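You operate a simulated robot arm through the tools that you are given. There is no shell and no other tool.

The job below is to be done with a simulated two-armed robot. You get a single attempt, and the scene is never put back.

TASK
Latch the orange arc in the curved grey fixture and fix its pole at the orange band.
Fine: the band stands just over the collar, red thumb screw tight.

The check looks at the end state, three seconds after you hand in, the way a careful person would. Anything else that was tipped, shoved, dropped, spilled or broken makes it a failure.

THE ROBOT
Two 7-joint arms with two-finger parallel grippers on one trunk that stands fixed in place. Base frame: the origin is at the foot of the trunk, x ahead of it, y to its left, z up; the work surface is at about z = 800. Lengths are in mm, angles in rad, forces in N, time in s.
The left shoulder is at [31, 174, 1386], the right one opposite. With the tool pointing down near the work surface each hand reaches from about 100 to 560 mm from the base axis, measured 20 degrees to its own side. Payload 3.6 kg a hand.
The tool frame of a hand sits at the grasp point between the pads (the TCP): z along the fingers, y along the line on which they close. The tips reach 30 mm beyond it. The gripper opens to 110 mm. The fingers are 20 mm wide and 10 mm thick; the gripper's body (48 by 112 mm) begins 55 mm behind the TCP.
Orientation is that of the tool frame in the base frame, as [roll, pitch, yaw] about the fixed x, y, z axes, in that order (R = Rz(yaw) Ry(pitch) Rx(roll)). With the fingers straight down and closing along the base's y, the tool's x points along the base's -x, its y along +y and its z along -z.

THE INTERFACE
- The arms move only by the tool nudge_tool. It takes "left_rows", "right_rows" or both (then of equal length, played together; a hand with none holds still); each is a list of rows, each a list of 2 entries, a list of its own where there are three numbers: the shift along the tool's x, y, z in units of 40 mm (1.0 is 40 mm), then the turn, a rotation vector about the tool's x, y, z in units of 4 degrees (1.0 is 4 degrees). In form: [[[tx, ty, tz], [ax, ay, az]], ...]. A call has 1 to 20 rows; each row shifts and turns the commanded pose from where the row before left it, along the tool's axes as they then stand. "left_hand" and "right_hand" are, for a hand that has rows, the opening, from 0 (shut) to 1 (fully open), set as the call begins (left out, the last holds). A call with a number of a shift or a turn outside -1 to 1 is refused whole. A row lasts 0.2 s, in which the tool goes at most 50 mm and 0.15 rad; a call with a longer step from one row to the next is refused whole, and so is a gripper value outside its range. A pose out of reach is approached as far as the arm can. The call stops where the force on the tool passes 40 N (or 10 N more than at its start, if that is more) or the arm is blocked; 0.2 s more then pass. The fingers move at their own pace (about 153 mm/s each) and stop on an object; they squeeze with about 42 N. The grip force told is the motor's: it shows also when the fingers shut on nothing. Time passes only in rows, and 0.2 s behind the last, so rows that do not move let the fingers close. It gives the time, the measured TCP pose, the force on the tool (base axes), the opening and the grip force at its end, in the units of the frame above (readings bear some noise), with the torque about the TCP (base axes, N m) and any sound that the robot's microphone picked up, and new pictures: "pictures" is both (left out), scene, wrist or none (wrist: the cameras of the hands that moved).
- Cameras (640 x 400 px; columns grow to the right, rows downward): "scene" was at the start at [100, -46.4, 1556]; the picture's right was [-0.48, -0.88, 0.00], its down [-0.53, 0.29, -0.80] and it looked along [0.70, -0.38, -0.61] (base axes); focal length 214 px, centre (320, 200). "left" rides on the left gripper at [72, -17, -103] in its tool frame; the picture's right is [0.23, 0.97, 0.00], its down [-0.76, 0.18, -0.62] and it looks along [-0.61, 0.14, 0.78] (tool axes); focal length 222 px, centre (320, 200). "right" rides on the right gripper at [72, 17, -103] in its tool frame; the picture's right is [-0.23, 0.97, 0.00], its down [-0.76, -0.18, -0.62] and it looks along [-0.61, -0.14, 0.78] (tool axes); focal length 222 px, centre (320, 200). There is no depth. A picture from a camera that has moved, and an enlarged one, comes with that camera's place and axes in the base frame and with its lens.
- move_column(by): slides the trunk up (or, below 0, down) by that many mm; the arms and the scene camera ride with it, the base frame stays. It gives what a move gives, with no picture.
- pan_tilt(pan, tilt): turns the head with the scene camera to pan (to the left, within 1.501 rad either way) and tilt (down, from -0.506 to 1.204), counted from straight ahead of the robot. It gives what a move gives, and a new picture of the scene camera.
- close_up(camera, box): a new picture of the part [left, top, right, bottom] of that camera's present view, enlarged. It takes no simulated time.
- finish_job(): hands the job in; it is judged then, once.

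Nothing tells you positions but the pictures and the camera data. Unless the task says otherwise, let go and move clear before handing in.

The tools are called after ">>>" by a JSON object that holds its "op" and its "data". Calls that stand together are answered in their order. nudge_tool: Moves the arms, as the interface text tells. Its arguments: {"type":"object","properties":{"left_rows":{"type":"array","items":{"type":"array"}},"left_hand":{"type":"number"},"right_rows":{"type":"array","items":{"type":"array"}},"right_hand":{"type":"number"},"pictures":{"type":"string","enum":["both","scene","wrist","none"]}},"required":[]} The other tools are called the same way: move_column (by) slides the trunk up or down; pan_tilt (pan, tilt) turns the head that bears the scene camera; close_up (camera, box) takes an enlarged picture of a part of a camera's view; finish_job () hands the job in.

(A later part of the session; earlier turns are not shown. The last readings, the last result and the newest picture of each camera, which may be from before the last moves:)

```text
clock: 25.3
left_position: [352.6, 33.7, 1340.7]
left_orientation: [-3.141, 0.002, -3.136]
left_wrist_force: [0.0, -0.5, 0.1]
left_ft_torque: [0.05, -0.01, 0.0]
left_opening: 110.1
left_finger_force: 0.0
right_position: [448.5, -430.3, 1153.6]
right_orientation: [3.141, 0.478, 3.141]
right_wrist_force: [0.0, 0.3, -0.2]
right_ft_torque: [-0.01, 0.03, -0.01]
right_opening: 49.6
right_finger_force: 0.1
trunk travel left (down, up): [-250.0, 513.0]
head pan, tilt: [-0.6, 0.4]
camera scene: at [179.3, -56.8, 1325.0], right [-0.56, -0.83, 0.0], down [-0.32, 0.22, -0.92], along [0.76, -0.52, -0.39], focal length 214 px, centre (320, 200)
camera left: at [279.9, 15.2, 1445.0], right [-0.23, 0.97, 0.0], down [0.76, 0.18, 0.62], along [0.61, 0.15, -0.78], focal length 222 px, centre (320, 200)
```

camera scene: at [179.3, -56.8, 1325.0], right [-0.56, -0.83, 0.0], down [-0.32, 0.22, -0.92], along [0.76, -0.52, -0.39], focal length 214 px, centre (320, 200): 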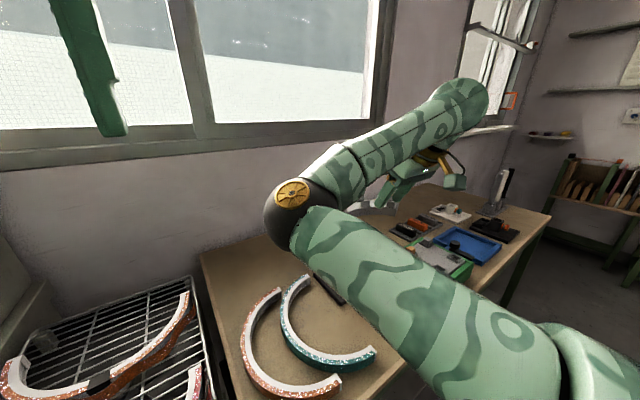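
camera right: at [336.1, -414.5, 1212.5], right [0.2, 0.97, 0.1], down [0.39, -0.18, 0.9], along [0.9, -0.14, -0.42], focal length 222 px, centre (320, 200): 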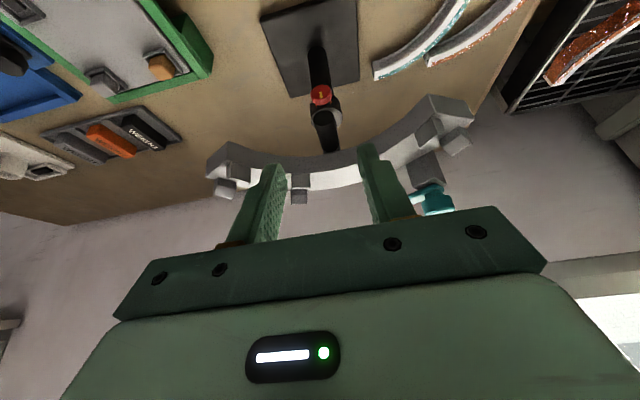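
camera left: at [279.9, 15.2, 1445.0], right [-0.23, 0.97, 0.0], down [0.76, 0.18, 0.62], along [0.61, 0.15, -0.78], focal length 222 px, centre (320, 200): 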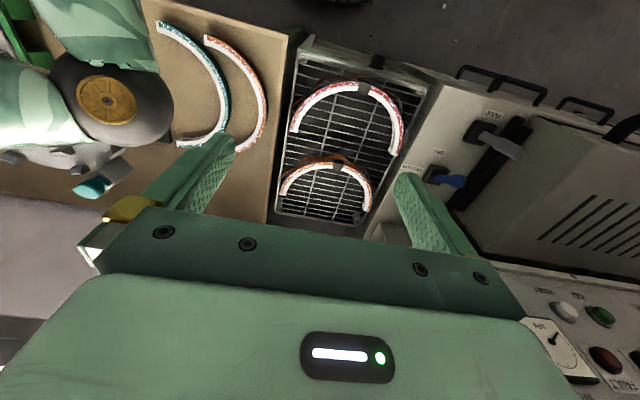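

The right elbow sits near [380, -160, 1220]. I'll keep tilting the right hand to horizontal while bringing it down to knob height (z about 955), with the TCP staying near x 450, behind the fixture.

>>> {"op": "nudge_tool", "data": {"right_rows": [[[0.142, 0, 0.275], [0, -1, 0]], [[0.161, 0, 0.265], [0, -1, 0]], [[0.179, 0, 0.253], [0, -1, 0]], [[0.196, 0, 0.24], [0, -1, 0]], [[0.213, 0, 0.226], [0, -1, 0]], [[0.228, 0, 0.21], [0, -1, 0]], [[0.242, 0, 0.194], [0, -1, 0]], [[0.255, 0, 0.176], [0, -1, 0]]], "pictures": "both"}}

```text
clock: 27.1
left_position: [353.6, 32.2, 1340.4]
left_orientation: [3.141, 0.002, -3.134]
left_wrist_force: [0.5, -0.6, 0.0]
left_ft_torque: [-0.02, 0.0, -0.01]
left_opening: 109.9
left_finger_force: 0.0
right_position: [447.7, -430.3, 1056.0]
right_orientation: [-3.14, 1.036, 3.141]
right_wrist_force: [1.0, -0.3, 0.1]
right_ft_torque: [0.03, 0.0, -0.03]
right_opening: 49.6
right_finger_force: 0.1
trunk travel left (down, up): [-250.0, 513.0]
head pan, tilt: [-0.6, 0.4]
camera scene: at [178.5, -57.1, 1325.2], right [-0.56, -0.83, 0.0], down [-0.32, 0.22, -0.92], along [0.76, -0.52, -0.39], focal length 214 px, centre (320, 200)
camera right: at [322.0, -414.2, 1045.7], right [0.12, 0.97, 0.2], down [-0.15, -0.18, 0.97], along [0.98, -0.14, 0.12], focal length 222 px, centre (320, 200)
```

scene: 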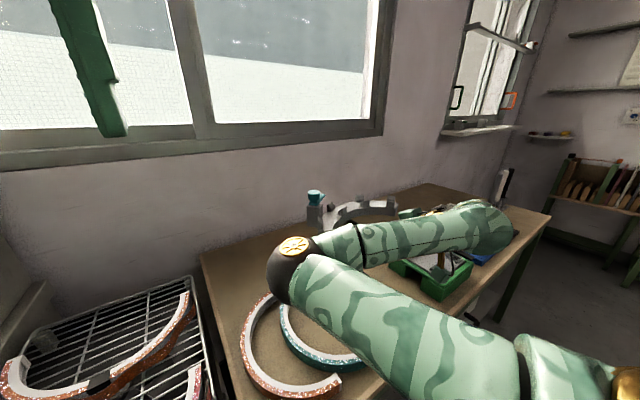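
right: 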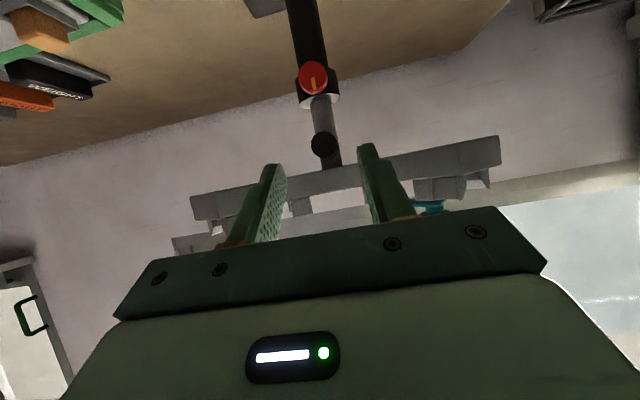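

>>> {"op": "close_up", "data": {"camera": "right", "box": [260, 40, 380, 180]}}

>>> {"op": "close_up", "data": {"camera": "right", "box": [280, 50, 340, 110]}}

```text
2.86 times, centred on (320, 110) of right
camera zoom: at [322.0, -414.2, 1045.7], right [0.12, 0.97, 0.2], down [-0.15, -0.18, 0.97], along [0.98, -0.14, 0.12], focal length 635 px, centre (320, 457)
```

zoom: 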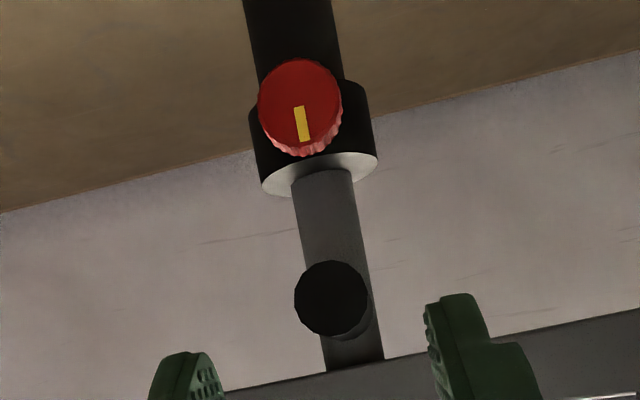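

```text
6.67 times, centred on (310, 80) of right
camera zoom: at [322.0, -414.2, 1045.7], right [0.12, 0.97, 0.2], down [-0.15, -0.18, 0.97], along [0.98, -0.14, 0.12], focal length 1481 px, centre (387, 1000)
```

zoom: 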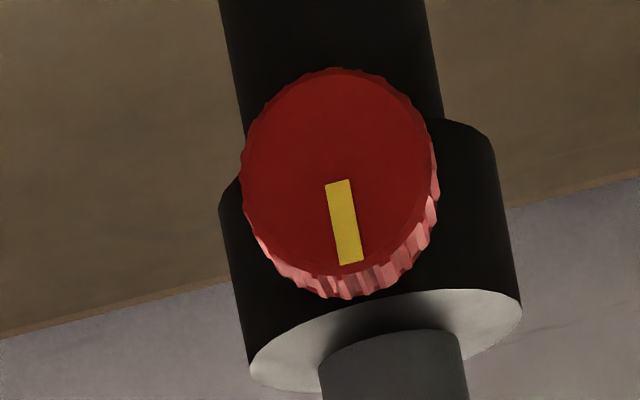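

The knob centre is at about [552, -430.5, 954.6] and about 28 mm across. I'll finish levelling the right hand at knob height.

>>> {"op": "nudge_tool", "data": {"right_rows": [[[0.273, 0, 0.161], [0, -1, 0]], [[0.283, 0, 0.142], [0, -1, 0]], [[0.293, 0, 0.122], [0, -1, 0]], [[0.3, 0, 0.101], [0, -1, 0]], [[0.307, 0, 0.08], [0, -1, 0]], [[0.312, 0, 0.058], [0, -1, 0]], [[0.315, 0, 0.036], [0, -1, 0]], [[0.317, 0, 0.014], [0, -0.65, 0]], [[0, 0, 0], [0, 0, 0]]], "pictures": "both"}}

```text
clock: 29.1
left_position: [351.4, 33.3, 1340.8]
left_orientation: [3.141, 0.002, -3.136]
left_wrist_force: [0.3, 0.2, -0.2]
left_ft_torque: [0.02, -0.01, 0.01]
left_opening: 110.0
left_finger_force: 0.1
right_position: [447.9, -429.5, 954.2]
right_orientation: [-2.822, 1.569, -2.819]
right_wrist_force: [0.4, -0.3, -0.8]
right_ft_torque: [0.04, 0.01, -0.02]
right_opening: 49.5
right_finger_force: 0.1
trunk travel left (down, up): [-250.0, 513.0]
head pan, tilt: [-0.6, 0.4]
camera scene: at [178.4, -56.7, 1325.3], right [-0.56, -0.83, 0.0], down [-0.32, 0.22, -0.92], along [0.76, -0.52, -0.39], focal length 214 px, centre (320, 200)
camera right: at [344.2, -413.6, 881.6], right [0.0, 0.97, 0.23], down [-0.62, -0.18, 0.76], along [0.78, -0.14, 0.61], focal length 222 px, centre (320, 200)
```

scene: 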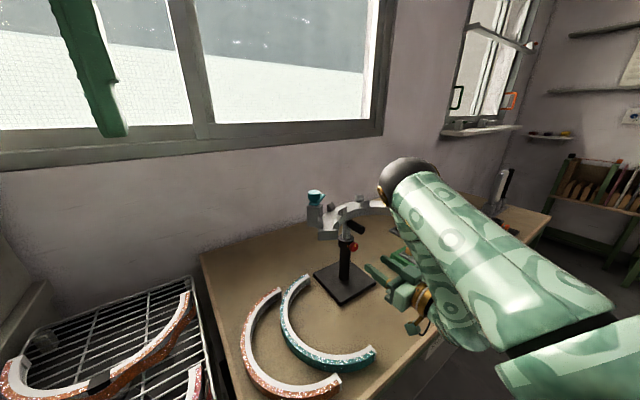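
right: 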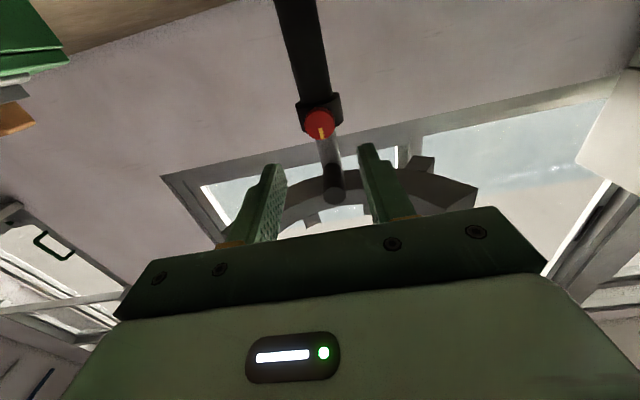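

The right elbow has swung out to the right, which clears both the head view and the left side. I'll advance the right hand to the knob.

>>> {"op": "nudge_tool", "data": {"right_rows": [[[0, -0.02, 0.6], [0, 0, 0]], [[0, 0, 0.6], [0, 0, 0]], [[0, 0, 0.5], [0, 0, 0]], [[0, 0, 0.2], [0, 0, 0]], [[0, 0, 0], [0, 0, 0]]], "pictures": "both"}}

>>> {"op": "close_up", "data": {"camera": "right", "box": [250, 100, 410, 220]}}

>>> {"op": "close_up", "data": {"camera": "scene", "box": [300, 180, 420, 320]}}

```text
clock: 30.3
left_position: [350.3, 32.6, 1340.4]
left_orientation: [-3.142, 0.003, -3.136]
left_wrist_force: [0.6, 0.5, -0.1]
left_ft_torque: [0.04, -0.01, -0.01]
left_opening: 110.1
left_finger_force: 0.1
right_position: [523.9, -431.5, 954.6]
right_orientation: [2.942, 1.57, 2.941]
right_wrist_force: [0.1, -1.3, 0.5]
right_ft_torque: [0.04, -0.03, 0.04]
right_opening: 49.5
right_finger_force: 0.1
trunk travel left (down, up): [-250.0, 513.0]
head pan, tilt: [-0.6, 0.4]
camera scene: at [178.4, -57.0, 1325.2], right [-0.56, -0.83, 0.0], down [-0.32, 0.22, -0.92], along [0.76, -0.52, -0.39], focal length 214 px, centre (320, 200)
camera right: at [421.2, -414.7, 881.4], right [0.0, 0.97, 0.23], down [-0.62, -0.18, 0.76], along [0.78, -0.14, 0.61], focal length 222 px, centre (320, 200)
```

scene: 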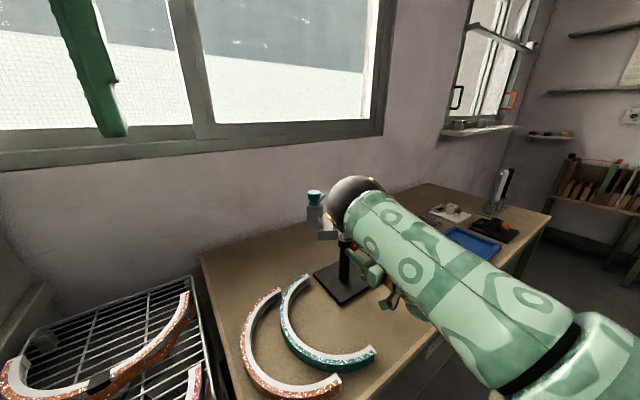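
right: 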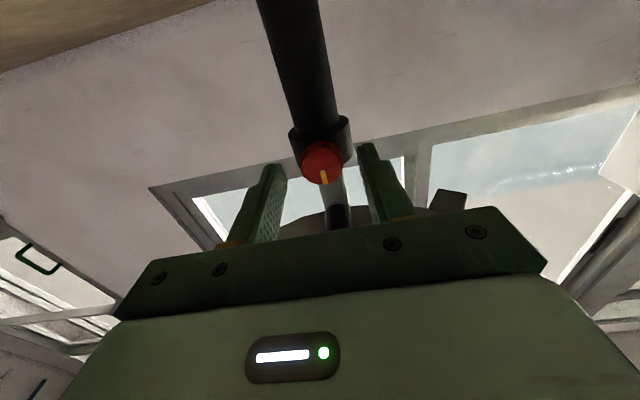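

```text
3.33 times, centred on (330, 160) of right
camera zoom: at [421.2, -414.7, 881.4], right [0.0, 0.97, 0.23], down [-0.62, -0.18, 0.76], along [0.78, -0.14, 0.61], focal length 740 px, centre (287, 333)
```

zoom: 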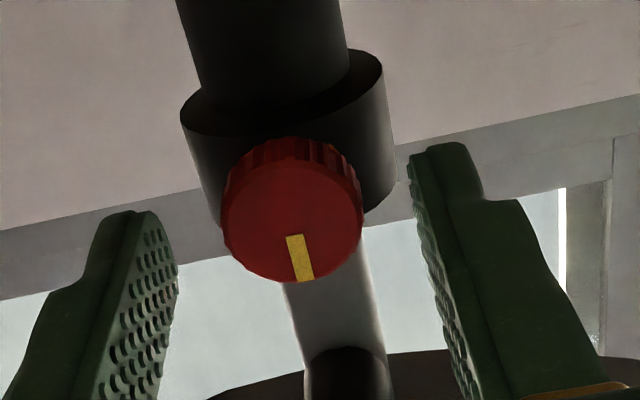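

```text
2.86 times, centred on (360, 250) of scene
camera zoom: at [178.4, -57.0, 1325.2], right [-0.56, -0.83, 0.0], down [-0.32, 0.22, -0.92], along [0.76, -0.52, -0.39], focal length 613 px, centre (206, 57)
```

zoom: 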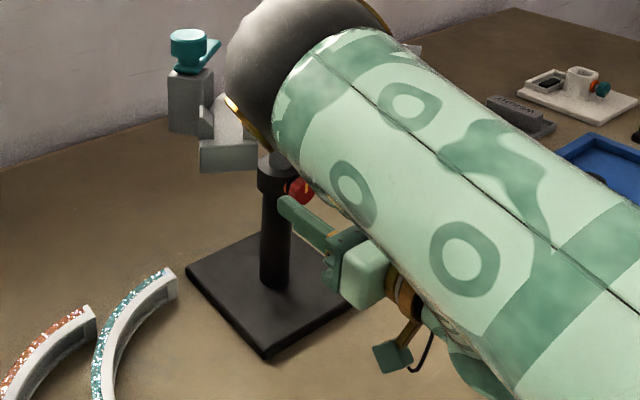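

The fingers straddle the knob symmetrically. I'll advance 8 mm so the tips cover the knob's rim, then close on it.

>>> {"op": "nudge_tool", "data": {"right_rows": [[[0, 0.02, 0.1], [0, 0, 0]], [[0, 0, 0.1], [0, 0, 0]], [[0, 0, 0], [0, 0, 0]]], "pictures": "none"}}

>>> {"op": "nudge_tool", "data": {"right_rows": [[[0, 0, 0], [0, 0, 0]], [[0, 0, 0], [0, 0, 0]], [[0, 0, 0], [0, 0, 0]]], "right_hand": 0, "pictures": "wrist"}}

>>> {"op": "close_up", "data": {"camera": "right", "box": [250, 100, 410, 220]}}

```text
clock: 31.1
left_position: [351.2, 32.9, 1341.4]
left_orientation: [3.141, 0.006, -3.134]
left_wrist_force: [-0.7, 0.6, -0.4]
left_ft_torque: [-0.01, -0.01, -0.01]
left_opening: 110.3
left_finger_force: 0.1
right_position: [533.3, -431.1, 955.2]
right_orientation: [3.08, 1.57, 3.079]
right_wrist_force: [0.4, 0.2, -0.5]
right_ft_torque: [-0.08, 0.0, -0.02]
right_opening: 49.3
right_finger_force: 0.2
trunk travel left (down, up): [-250.0, 513.0]
head pan, tilt: [-0.6, 0.4]
```

```text
clock: 31.9
left_position: [351.1, 32.9, 1340.7]
left_orientation: [3.141, 0.002, -3.134]
left_wrist_force: [-0.3, -0.2, -0.1]
left_ft_torque: [0.02, 0.0, -0.01]
left_opening: 109.8
left_finger_force: 0.1
right_position: [531.1, -430.4, 954.1]
right_orientation: [3.138, 1.57, 3.137]
right_wrist_force: [0.4, -0.6, 0.2]
right_ft_torque: [-0.02, -0.03, 0.0]
right_opening: 26.5
right_finger_force: 45.4
trunk travel left (down, up): [-250.0, 513.0]
head pan, tilt: [-0.6, 0.4]
camera right: at [428.8, -413.7, 881.1], right [0.0, 0.97, 0.23], down [-0.62, -0.18, 0.76], along [0.78, -0.14, 0.61], focal length 222 px, centre (320, 200)
```

right: 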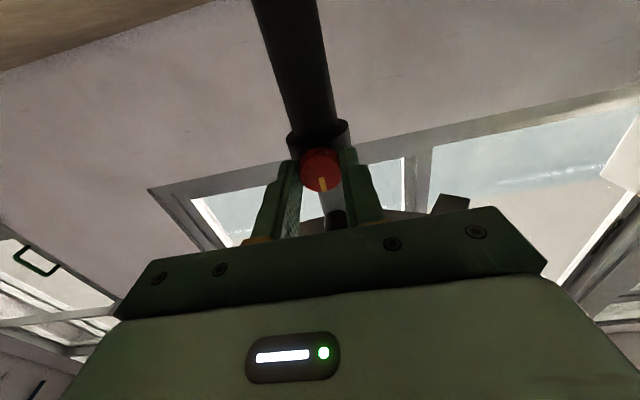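

```text
3.33 times, centred on (330, 160) of right
camera zoom: at [428.8, -413.7, 881.1], right [0.0, 0.97, 0.23], down [-0.62, -0.18, 0.76], along [0.78, -0.14, 0.61], focal length 740 px, centre (287, 333)
```

zoom: 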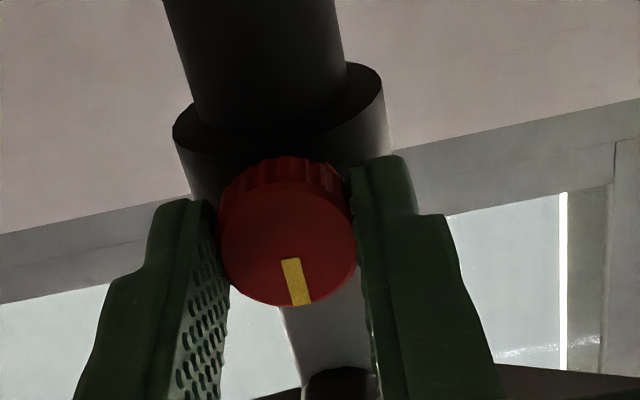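

The knob is held (26.5 mm). Before loosening it, I'll bring the left hand round to support the fixture from below, so the pole can't drop. First I'll turn the left hand so that it points toward -y, with its camera facing the pole.

>>> {"op": "nudge_tool", "data": {"left_rows": [[[-0.11, -0.16, 0.11], [1, 0, 0]], [[-0.11, -0.16, 0.11], [1, 0, 0]], [[-0.11, -0.143, 0.131], [1, 0, 0]], [[-0.11, -0.143, 0.131], [1, 0, 0]], [[-0.11, -0.123, 0.15], [1, 0, 0]], [[-0.11, -0.123, 0.15], [1, 0, 0]], [[-0.11, -0.101, 0.166], [1, 0, 0]], [[-0.11, -0.101, 0.166], [1, 0, 0]], [[-0.11, -0.077, 0.178], [1, 0, 0]], [[-0.11, -0.077, 0.178], [1, 0, 0]]], "left_hand": 0, "pictures": "both"}}

```text
clock: 34.1
left_position: [395.2, -33.9, 1300.9]
left_orientation: [-2.444, 0.004, -3.134]
left_wrist_force: [0.1, -1.1, 0.1]
left_ft_torque: [-0.03, -0.02, -0.03]
left_opening: 0.0
left_finger_force: 37.6
right_position: [532.3, -430.6, 953.3]
right_orientation: [-3.081, 1.57, -3.08]
right_wrist_force: [2.1, 0.4, 0.7]
right_ft_torque: [0.0, 0.06, -0.24]
right_opening: 26.7
right_finger_force: 45.2
trunk travel left (down, up): [-250.0, 513.0]
head pan, tilt: [-0.6, 0.4]
camera scene: at [178.6, -56.9, 1325.2], right [-0.56, -0.83, 0.0], down [-0.32, 0.22, -0.92], along [0.76, -0.52, -0.39], focal length 214 px, centre (320, 200)
camera left: at [322.4, 19.0, 1391.5], right [-0.23, 0.74, -0.63], down [0.76, 0.54, 0.36], along [0.61, -0.39, -0.69], focal length 222 px, centre (320, 200)
```

scene: 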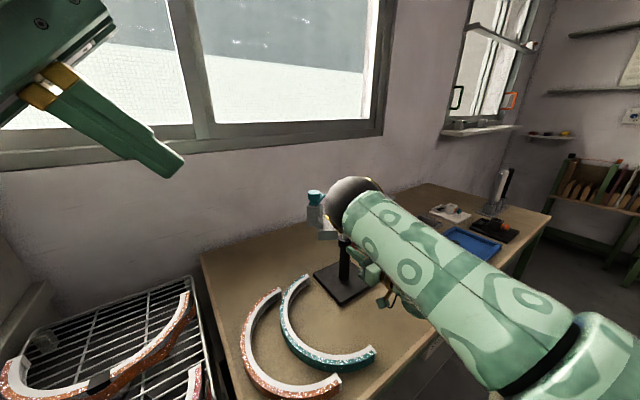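
left: 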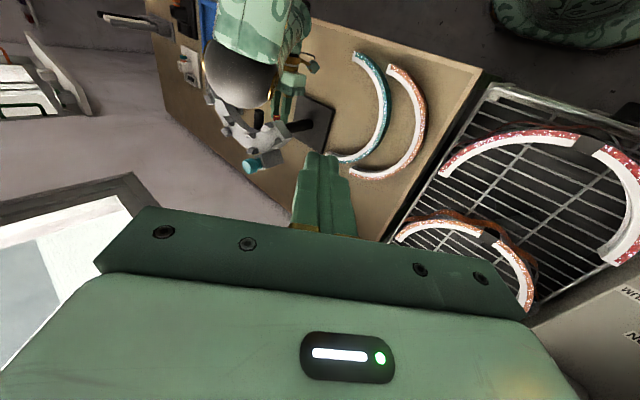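

>>> {"op": "nudge_tool", "data": {"left_rows": [[[-0.15, -0.052, 0.187], [1, 0, 0]], [[-0.15, -0.052, 0.187], [1, 0, 0]], [[-0.15, -0.025, 0.193], [1, 0, 0]], [[-0.15, -0.025, 0.193], [1, 0, 0]], [[-0.15, 0.002, 0.194], [1, 0, 0]], [[-0.15, 0.002, 0.194], [1, 0, 0]], [[-0.15, 0.029, 0.192], [1, 0, 0]], [[-0.15, 0.029, 0.192], [1, 0, 0]], [[-0.15, 0.055, 0.186], [1, 0, 0]], [[-0.15, 0.055, 0.186], [1, 0, 0]], [[-0.15, 0.081, 0.177], [1, 0, 0]], [[-0.15, 0.081, 0.177], [1, 0, 0]], [[-0.15, 0.104, 0.164], [0.5, 0, 0]]], "left_hand": 0, "pictures": "both"}}

```text
clock: 36.9
left_position: [474.5, -118.2, 1245.9]
left_orientation: [-1.57, 0.003, -3.136]
left_wrist_force: [-0.4, 0.4, 1.1]
left_ft_torque: [0.01, 0.01, 0.01]
left_opening: 0.2
left_finger_force: 37.9
right_position: [532.0, -430.2, 954.5]
right_orientation: [3.093, 1.568, 3.093]
right_wrist_force: [0.1, -1.8, 1.0]
right_ft_torque: [-0.01, -0.01, -0.03]
right_opening: 26.6
right_finger_force: 44.7
trunk travel left (down, up): [-250.0, 513.0]
head pan, tilt: [-0.6, 0.4]
camera scene: at [178.5, -57.0, 1325.2], right [-0.56, -0.83, 0.0], down [-0.32, 0.22, -0.92], along [0.76, -0.52, -0.39], focal length 214 px, centre (320, 200)
camera left: at [401.3, -16.4, 1264.4], right [-0.22, 0.0, -0.97], down [0.76, 0.63, -0.18], along [0.61, -0.78, -0.14], focal length 222 px, centre (320, 200)
```

scene: 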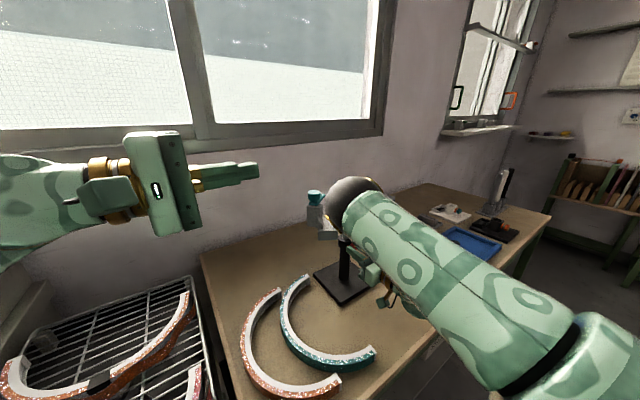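
left: 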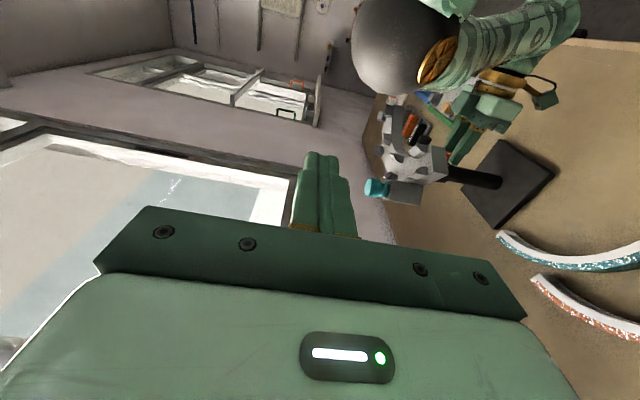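

Now I'll lower the left hand beside the fixture, staying to its left, with the fingers below channel height.

>>> {"op": "nudge_tool", "data": {"left_rows": [[[-0.232, 0.9, 0.1], [0, 0, 0]], [[-0.232, 0.9, 0.1], [0, 0, 0]], [[-0.232, 0.9, 0.1], [0, 0, 0]], [[-0.232, 0.9, 0.1], [0, 0, 0]], [[-0.232, 0.9, 0.1], [0, 0, 0]], [[-0.232, 0.9, 0.1], [0, 0, 0]], [[0, 0, 0], [0, 0, 0]]], "pictures": "both"}}

```text
clock: 38.5
left_position: [531.2, -142.7, 1028.8]
left_orientation: [-1.571, 0.003, -3.134]
left_wrist_force: [-0.7, 0.1, 0.6]
left_ft_torque: [0.01, -0.01, -0.01]
left_opening: 0.0
left_finger_force: 38.0
right_position: [533.2, -431.1, 954.1]
right_orientation: [3.093, 1.569, 3.091]
right_wrist_force: [0.4, -0.5, 1.1]
right_ft_torque: [0.0, -0.1, 0.0]
right_opening: 26.7
right_finger_force: 44.7
trunk travel left (down, up): [-250.0, 513.0]
head pan, tilt: [-0.6, 0.4]
camera scene: at [178.6, -57.0, 1325.2], right [-0.56, -0.83, 0.0], down [-0.32, 0.22, -0.92], along [0.76, -0.52, -0.39], focal length 214 px, centre (320, 200)
camera left: at [456.4, -41.0, 1046.4], right [-0.22, 0.0, -0.97], down [0.76, 0.63, -0.18], along [0.61, -0.78, -0.14], focal length 222 px, centre (320, 200)
```

scene: 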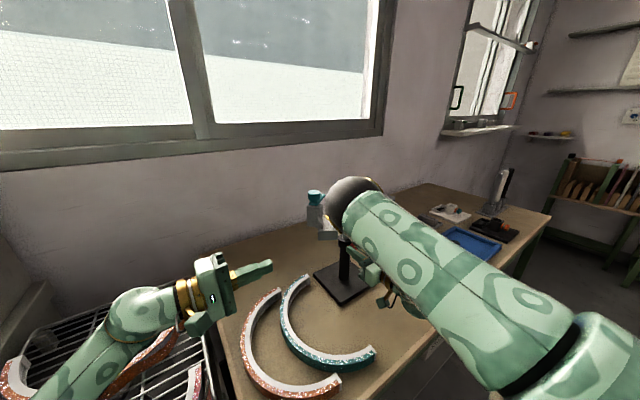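
left: 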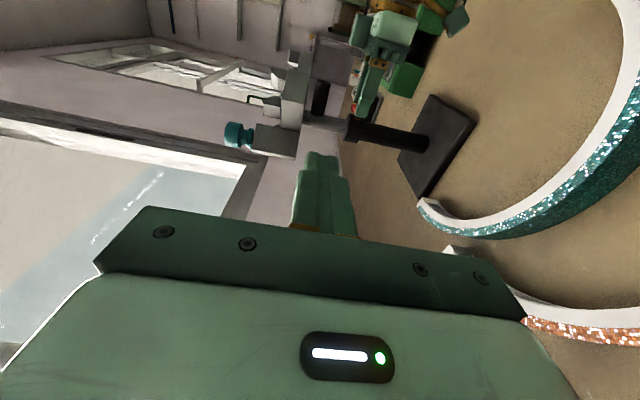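

>>> {"op": "close_up", "data": {"camera": "left", "box": [220, 30, 480, 200]}}

>>> {"op": "close_up", "data": {"camera": "scene", "box": [0, 220, 300, 400]}}

```text
2.35 times, centred on (350, 115) of left
camera zoom: at [456.4, -41.0, 1046.4], right [-0.22, 0.0, -0.97], down [0.76, 0.63, -0.18], along [0.61, -0.78, -0.14], focal length 523 px, centre (249, 400)
```

zoom: 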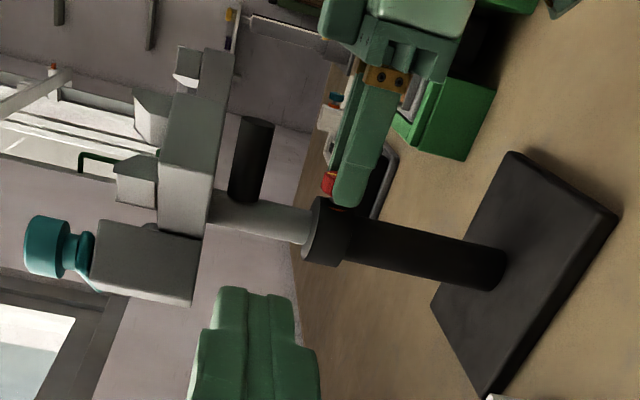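

```text
2.13 times, centred on (150, 310) of scene
camera zoom: at [178.6, -57.0, 1325.2], right [-0.56, -0.83, 0.0], down [-0.32, 0.22, -0.92], along [0.76, -0.52, -0.39], focal length 458 px, centre (683, -35)
```

zoom: 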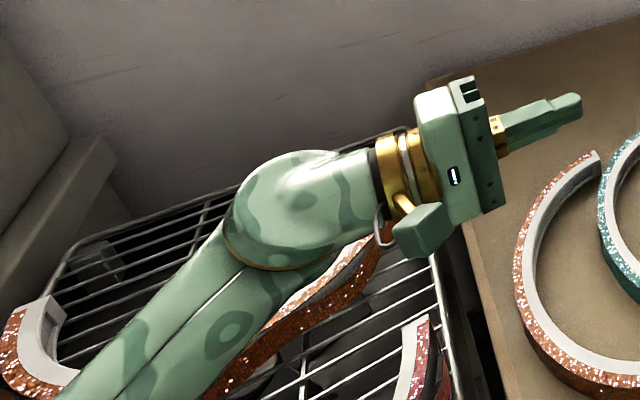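

The fingers are about 6 mm lower than the channel's underside (z about 1045). I'll slide the left hand in under the left end of the channel.

>>> {"op": "nudge_tool", "data": {"left_rows": [[[0, 0.08, 0.8], [0, 0, 0]], [[0, 0, 0.8], [0, 0, 0]], [[0, 0, 0.8], [0, 0, 0]], [[0, 0, 0.8], [0, 0, 0]], [[0, 0, 0.8], [0, 0, 0]], [[0, 0, 0.3], [0, 0, 0]], [[0, 0, 0], [0, 0, 0]]], "pictures": "both"}}

>>> {"op": "close_up", "data": {"camera": "left", "box": [220, 30, 480, 200]}}

```text
clock: 40.1
left_position: [524.8, -307.3, 1031.0]
left_orientation: [-1.574, 0.001, -3.13]
left_wrist_force: [0.6, 0.1, -0.3]
left_ft_torque: [-0.01, 0.03, -0.04]
left_opening: 0.3
left_finger_force: 37.6
left hand out of reach, approached as far as the arm can: row 5, 6
right_position: [533.0, -430.0, 953.0]
right_orientation: [3.063, 1.569, 3.064]
right_wrist_force: [0.7, -0.4, 0.9]
right_ft_torque: [0.02, -0.16, -0.01]
right_opening: 26.7
right_finger_force: 44.9
trunk travel left (down, up): [-250.0, 513.0]
head pan, tilt: [-0.6, 0.4]
camera scene: at [178.6, -57.0, 1325.2], right [-0.56, -0.83, 0.0], down [-0.32, 0.22, -0.92], along [0.76, -0.52, -0.39], focal length 214 px, centre (320, 200)
camera left: at [451.6, -205.4, 1049.3], right [-0.23, 0.0, -0.97], down [0.76, 0.63, -0.18], along [0.62, -0.78, -0.14], focal length 222 px, centre (320, 200)
```

scene: 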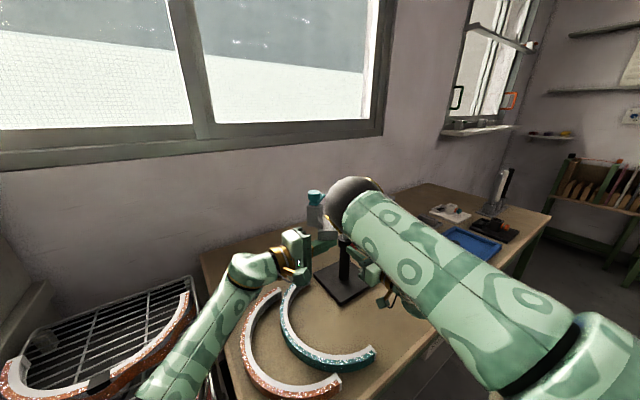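
left: 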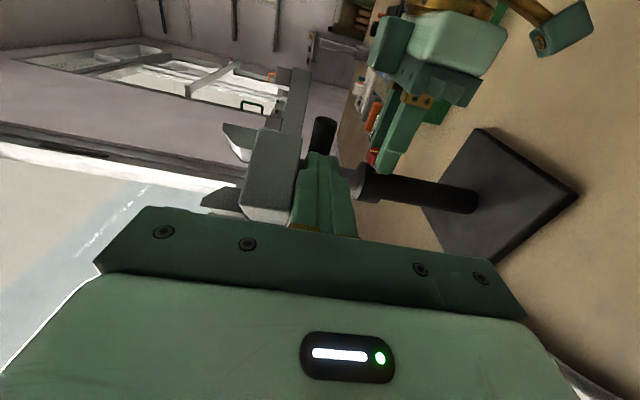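

```text
2.35 times, centred on (350, 115) of left
camera zoom: at [451.6, -205.4, 1049.3], right [-0.23, 0.0, -0.97], down [0.76, 0.63, -0.18], along [0.62, -0.78, -0.14], focal length 523 px, centre (249, 400)
```

zoom: 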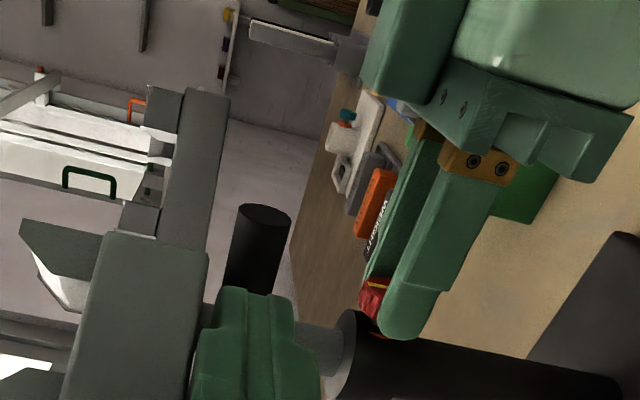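

The left fingers are about 45 mm under the channel's left end, and the arm is near its reach limit. I'll reset the command to what it actually reached and raise in small steps to feel for contact.

>>> {"op": "nudge_tool", "data": {"left_rows": [[[0.15, -0.12, -0.2], [0, 0, 0]], [[0, 0, 0], [0, 0, 0]]], "pictures": "none"}}

>>> {"op": "nudge_tool", "data": {"left_rows": [[[0, -0.05, 0], [0, 0, 0]], [[0, 0, 0], [0, 0, 0]]], "pictures": "none"}}

>>> {"op": "nudge_tool", "data": {"left_rows": [[[0, -0.04, 0], [0, 0, 0]], [[0, 0, 0], [0, 0, 0]]], "pictures": "none"}}

```text
clock: 40.7
left_position: [522.0, -300.0, 1030.6]
left_orientation: [-1.578, 0.002, -3.131]
left_wrist_force: [10.3, -13.2, -31.5]
left_ft_torque: [-0.06, 0.37, -0.22]
left_opening: 0.1
left_finger_force: 37.2
right_position: [533.4, -430.9, 953.4]
right_orientation: [2.057, 1.568, 2.057]
right_wrist_force: [-15.5, 14.3, 18.5]
right_ft_torque: [-0.02, -0.04, 0.4]
right_opening: 26.6
right_finger_force: 44.7
trunk travel left (down, up): [-250.0, 513.0]
head pan, tilt: [-0.6, 0.4]
```

```text
clock: 41.1
left_position: [521.8, -300.0, 1031.3]
left_orientation: [-1.582, 0.0, -3.13]
left_wrist_force: [0.7, -0.3, -4.0]
left_ft_torque: [-0.05, 0.02, 0.01]
left_opening: 0.1
left_finger_force: 37.4
right_position: [532.8, -429.6, 954.1]
right_orientation: [2.026, 1.568, 2.027]
right_wrist_force: [-3.0, 0.4, -4.8]
right_ft_torque: [0.0, -0.52, 0.02]
right_opening: 26.5
right_finger_force: 44.7
trunk travel left (down, up): [-250.0, 513.0]
head pan, tilt: [-0.6, 0.4]
stopped in row 2 (left hand): the force on the tool passed its limit at 47 N (the readings are from after the stop); the commanded pose is now the measured one
```

```text
clock: 41.7
left_position: [520.1, -299.5, 1032.5]
left_orientation: [-1.582, -0.003, -3.132]
left_wrist_force: [0.1, -1.5, -18.8]
left_ft_torque: [-0.2, 0.11, 0.0]
left_opening: 0.0
left_finger_force: 37.5
right_position: [532.1, -430.0, 953.4]
right_orientation: [2.004, 1.568, 2.005]
right_wrist_force: [-8.0, 2.4, 0.4]
right_ft_torque: [0.02, 0.45, 0.08]
right_opening: 26.8
right_finger_force: 45.1
trunk travel left (down, up): [-250.0, 513.0]
head pan, tilt: [-0.6, 0.4]
```

>>> {"op": "nudge_tool", "data": {"left_rows": [[[0, 0.03, 0], [0, 0, 0]], [[0, 0, 0], [0, 0, 0]]], "pictures": "both"}}

>>> {"op": "close_up", "data": {"camera": "left", "box": [280, 100, 480, 240]}}

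>>> {"op": "close_up", "data": {"camera": "right", "box": [250, 100, 410, 220]}}

```text
clock: 42.3
left_position: [520.1, -298.9, 1032.4]
left_orientation: [-1.581, 0.0, -3.13]
left_wrist_force: [4.9, -4.8, -11.9]
left_ft_torque: [-0.14, 0.21, -0.11]
left_opening: 0.1
left_finger_force: 37.1
right_position: [532.8, -430.1, 953.9]
right_orientation: [1.938, 1.57, 1.938]
right_wrist_force: [-11.5, 5.2, -2.2]
right_ft_torque: [0.02, -0.14, 0.14]
right_opening: 26.6
right_finger_force: 44.9
trunk travel left (down, up): [-250.0, 513.0]
head pan, tilt: [-0.6, 0.4]
camera scene: at [179.2, -57.8, 1325.1], right [-0.56, -0.83, 0.0], down [-0.32, 0.22, -0.92], along [0.76, -0.52, -0.39], focal length 214 px, centre (320, 200)
camera left: at [446.9, -197.6, 1051.7], right [-0.23, 0.01, -0.97], down [0.75, 0.63, -0.17], along [0.62, -0.77, -0.15], focal length 222 px, centre (320, 200)
```

scene: 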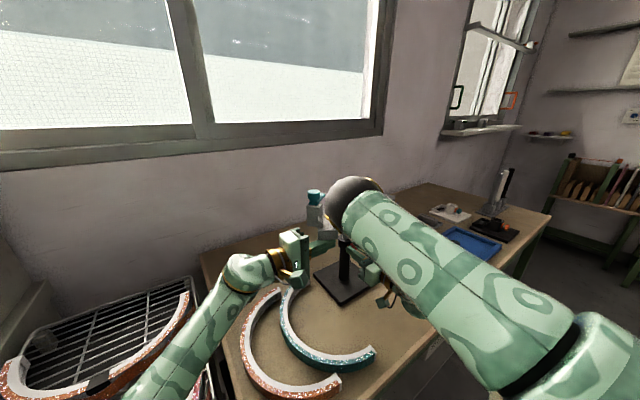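
left: 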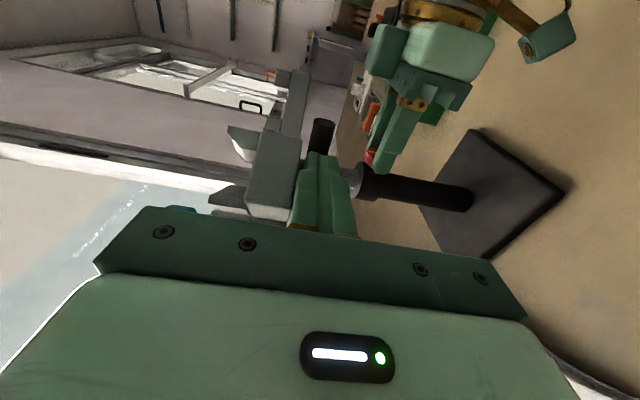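

```text
2.86 times, centred on (380, 170) of left
camera zoom: at [446.9, -197.6, 1051.7], right [-0.23, 0.01, -0.97], down [0.75, 0.63, -0.17], along [0.62, -0.77, -0.15], focal length 635 px, centre (149, 286)
```

zoom: 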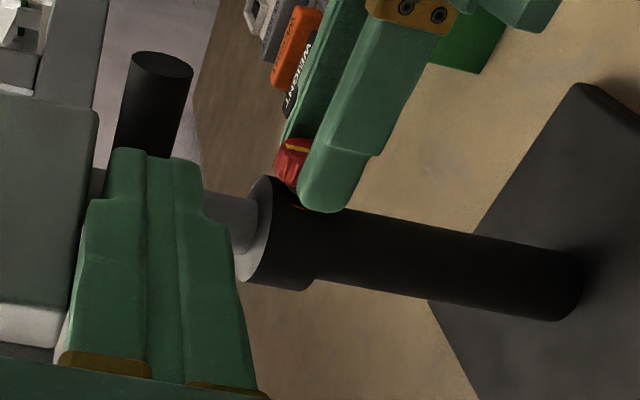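

```text
3.33 times, centred on (330, 160) of right
camera zoom: at [429.4, -413.7, 880.8], right [0.0, 0.97, 0.23], down [-0.62, -0.18, 0.76], along [0.78, -0.14, 0.61], focal length 740 px, centre (287, 333)
```

zoom: 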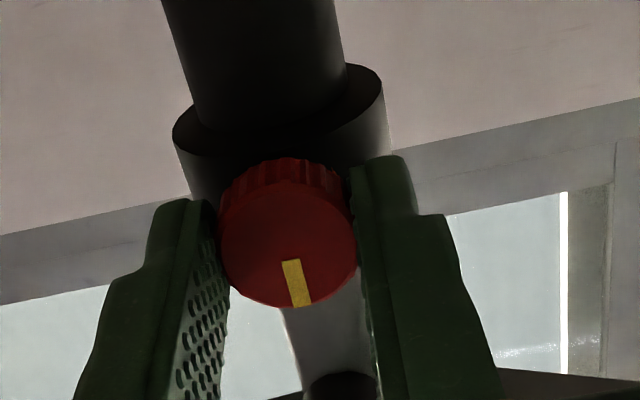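

Both hands are set: the left is pressing lightly up under the channel and the right holds the knob. Now I'll turn the knob counter-clockwise (loosen) by 20° and watch the torque.

>>> {"op": "nudge_tool", "data": {"right_rows": [[[0, 0, 0], [0, 0, -1]], [[0, 0, 0], [0, 0, -1]], [[0, 0, 0], [0, 0, -1]], [[0, 0, 0], [0, 0, -1]], [[0, 0, 0], [0, 0, -1]]], "pictures": "none"}}

>>> {"op": "close_up", "data": {"camera": "right", "box": [250, 100, 410, 220]}}

>>> {"op": "close_up", "data": {"camera": "left", "box": [280, 100, 480, 240]}}

```text
clock: 43.5
left_position: [520.7, -299.6, 1032.1]
left_orientation: [-1.577, -0.001, -3.132]
left_wrist_force: [4.4, 0.1, -8.0]
left_ft_torque: [-0.1, 0.11, -0.07]
left_opening: 0.0
left_finger_force: 37.7
right_position: [532.0, -430.5, 952.5]
right_orientation: [-1.572, 1.221, -1.574]
right_wrist_force: [-11.1, 2.9, -7.1]
right_ft_torque: [-0.01, -0.06, 0.13]
right_opening: 26.5
right_finger_force: 45.3
trunk travel left (down, up): [-250.0, 513.0]
head pan, tilt: [-0.6, 0.4]
```

```text
3.33 times, centred on (330, 160) of right
camera zoom: at [429.0, -440.0, 879.5], right [0.0, 0.99, -0.12], down [-0.62, 0.09, 0.78], along [0.78, 0.07, 0.62], focal length 740 px, centre (287, 333)
```

zoom: 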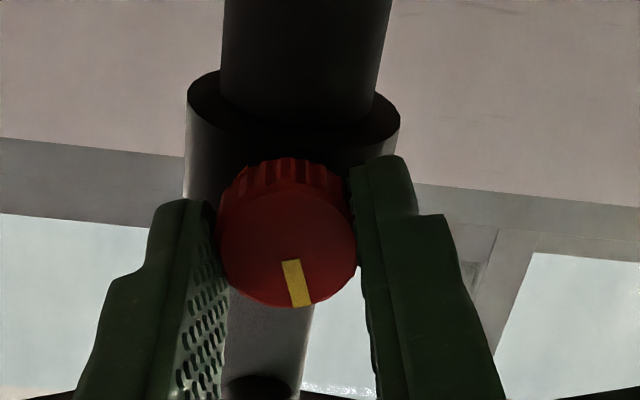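

```text
2.86 times, centred on (380, 170) of left
camera zoom: at [446.5, -197.3, 1052.0], right [-0.23, 0.01, -0.97], down [0.75, 0.63, -0.17], along [0.61, -0.77, -0.15], focal length 635 px, centre (149, 286)
```

zoom: 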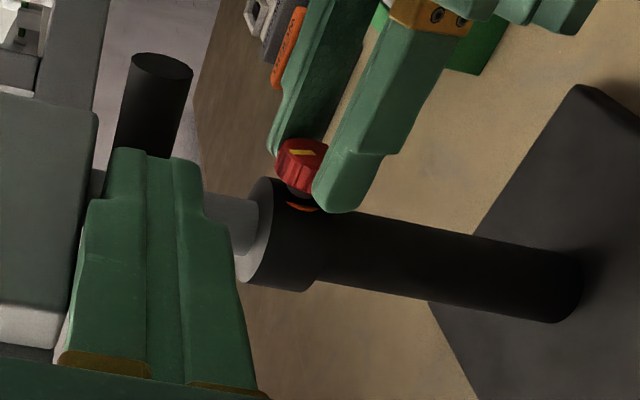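

The knob follows the hand with almost no torque, and nothing else moved. I'll loosen it further and watch the load on the left hand.

>>> {"op": "nudge_tool", "data": {"right_rows": [[[0, 0, 0], [0, 0, -1]], [[0, 0, 0], [0, 0, -1]], [[0, 0, 0], [0, 0, -1]], [[0, 0, 0], [0, 0, -1]], [[0, 0, 0], [0, 0, -1]], [[0, 0, 0], [0, 0, -1]], [[0, 0, 0], [0, 0, -1]], [[0, 0, 0], [0, 0, -1]]], "pictures": "none"}}

>>> {"op": "close_up", "data": {"camera": "right", "box": [250, 100, 410, 220]}}

>>> {"op": "close_up", "data": {"camera": "left", "box": [280, 100, 480, 240]}}

```text
clock: 44.9
left_position: [520.0, -297.6, 1027.5]
left_orientation: [-1.588, 0.006, -3.129]
left_wrist_force: [0.5, 1.2, -1.2]
left_ft_torque: [-0.21, -0.13, -0.17]
left_opening: 0.0
left_finger_force: 37.9
right_position: [532.1, -431.1, 955.1]
right_orientation: [-1.576, 0.797, -1.577]
right_wrist_force: [-4.0, -1.8, -3.7]
right_ft_torque: [0.02, -0.17, -0.02]
right_opening: 27.0
right_finger_force: 44.7
trunk travel left (down, up): [-250.0, 513.0]
head pan, tilt: [-0.6, 0.4]
stopped in row 7 (left hand): the force on the tool passed its limit at 49 N (the readings are from after the stop); the commanded pose is now the measured one
```

```text
3.33 times, centred on (330, 160) of right
camera zoom: at [428.0, -469.8, 890.5], right [0.0, 0.86, -0.52], down [-0.62, 0.41, 0.67], along [0.78, 0.32, 0.53], focal length 740 px, centre (287, 333)
```

zoom: 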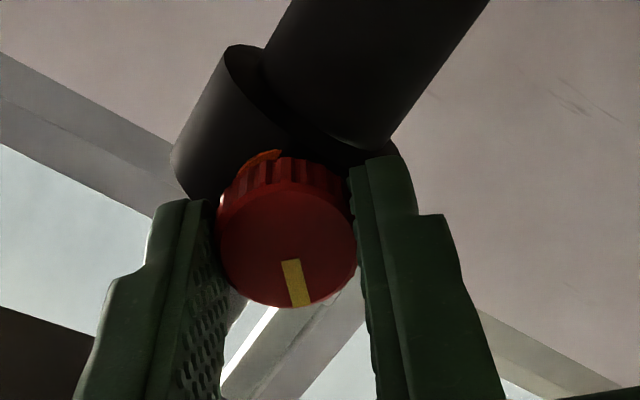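

```text
2.86 times, centred on (380, 170) of left
camera zoom: at [446.7, -196.2, 1047.6], right [-0.22, 0.02, -0.98], down [0.75, 0.64, -0.16], along [0.62, -0.77, -0.15], focal length 635 px, centre (149, 286)
```

zoom: 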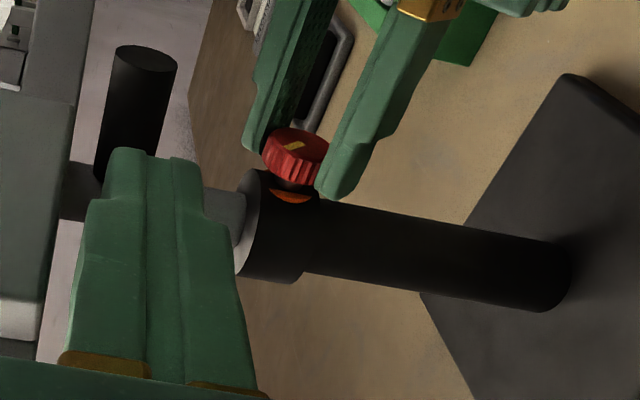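

The knob is now about 45° looser and the pole hasn't moved relative to the collar, but the left hand dropped 4 mm and lost contact. I'll raise it again in small steps to see whether the pole slides.

>>> {"op": "nudge_tool", "data": {"left_rows": [[[0, -0.05, 0], [0, 0, 0]], [[0, 0, 0], [0, 0, 0]]], "pictures": "none"}}

>>> {"op": "nudge_tool", "data": {"left_rows": [[[0, -0.04, 0], [0, 0, 0]], [[0, 0, 0], [0, 0, 0]]], "pictures": "none"}}

>>> {"op": "close_up", "data": {"camera": "left", "box": [280, 100, 480, 240]}}

```text
clock: 45.5
left_position: [520.6, -297.9, 1028.1]
left_orientation: [-1.59, 0.006, -3.127]
left_wrist_force: [-3.8, 9.4, -19.6]
left_ft_torque: [-2.5, -1.86, -0.37]
left_opening: 0.1
left_finger_force: 37.7
right_position: [531.6, -431.2, 954.3]
right_orientation: [-1.575, 0.798, -1.574]
right_wrist_force: [-8.0, 1.0, -7.4]
right_ft_torque: [0.02, 0.55, -0.38]
right_opening: 26.7
right_finger_force: 44.6
trunk travel left (down, up): [-250.0, 513.0]
head pan, tilt: [-0.6, 0.4]
```

```text
clock: 46.2
left_position: [521.4, -297.8, 1028.3]
left_orientation: [-1.595, 0.011, -3.126]
left_wrist_force: [0.9, -0.1, -3.4]
left_ft_torque: [-0.47, -0.33, -0.07]
left_opening: 0.1
left_finger_force: 38.1
right_position: [531.8, -431.2, 953.8]
right_orientation: [-1.578, 0.797, -1.576]
right_wrist_force: [-4.7, -2.1, -3.1]
right_ft_torque: [0.01, -0.5, 0.46]
right_opening: 26.5
right_finger_force: 45.1
trunk travel left (down, up): [-250.0, 513.0]
head pan, tilt: [-0.6, 0.4]
stopped in row 2 (left hand): the force on the tool passed its limit at 41 N (the readings are from after the stop); the commanded pose is now the measured one
```

```text
2.86 times, centred on (380, 170) of left
camera zoom: at [447.3, -196.4, 1048.1], right [-0.22, 0.02, -0.98], down [0.75, 0.64, -0.16], along [0.62, -0.77, -0.15], focal length 635 px, centre (149, 286)
```

zoom: 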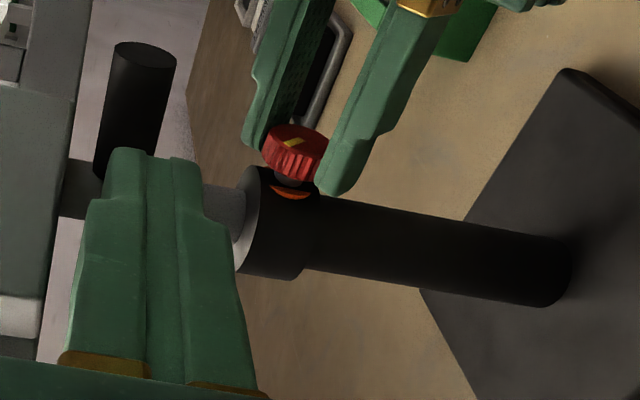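

The torque on the left wrist shows contact near its camera housing, not at the fingertips. I'll look at what it is touching.

>>> {"op": "close_up", "data": {"camera": "scene", "box": [180, 150, 440, 330]}}

>>> {"op": "close_up", "data": {"camera": "right", "box": [0, 0, 640, 400]}}

>>> {"op": "close_up", "data": {"camera": "left", "box": [0, 0, 640, 400]}}

```text
2.22 times, centred on (310, 240) of scene
camera zoom: at [178.2, -57.6, 1325.4], right [-0.56, -0.83, 0.0], down [-0.32, 0.22, -0.92], along [0.76, -0.52, -0.39], focal length 477 px, centre (342, 111)
```

zoom: 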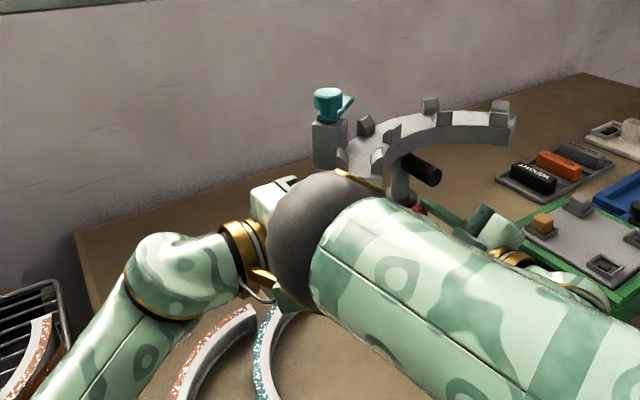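

```text
1.00 times, centred on (320, 200) of right (not enlarged: the box is as wide or as high as the picture)
camera zoom: at [428.1, -469.8, 890.6], right [0.0, 0.86, -0.52], down [-0.62, 0.41, 0.67], along [0.78, 0.32, 0.53], focal length 222 px, centre (320, 200)
```

zoom: 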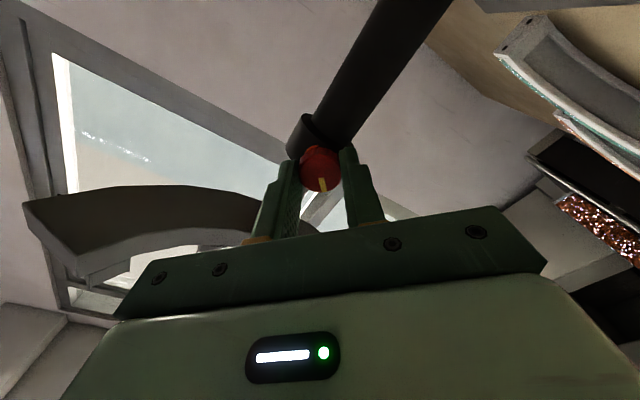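

```text
1.00 times, centred on (320, 200) of left (not enlarged: the box is as wide or as high as the picture)
camera zoom: at [447.3, -196.4, 1048.1], right [-0.22, 0.02, -0.98], down [0.75, 0.64, -0.16], along [0.62, -0.77, -0.15], focal length 222 px, centre (320, 200)
```

zoom: 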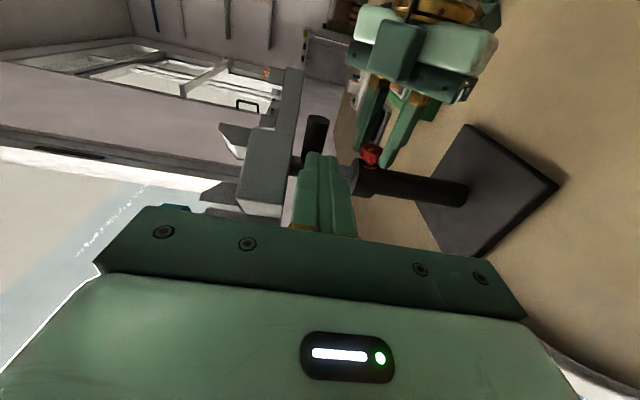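

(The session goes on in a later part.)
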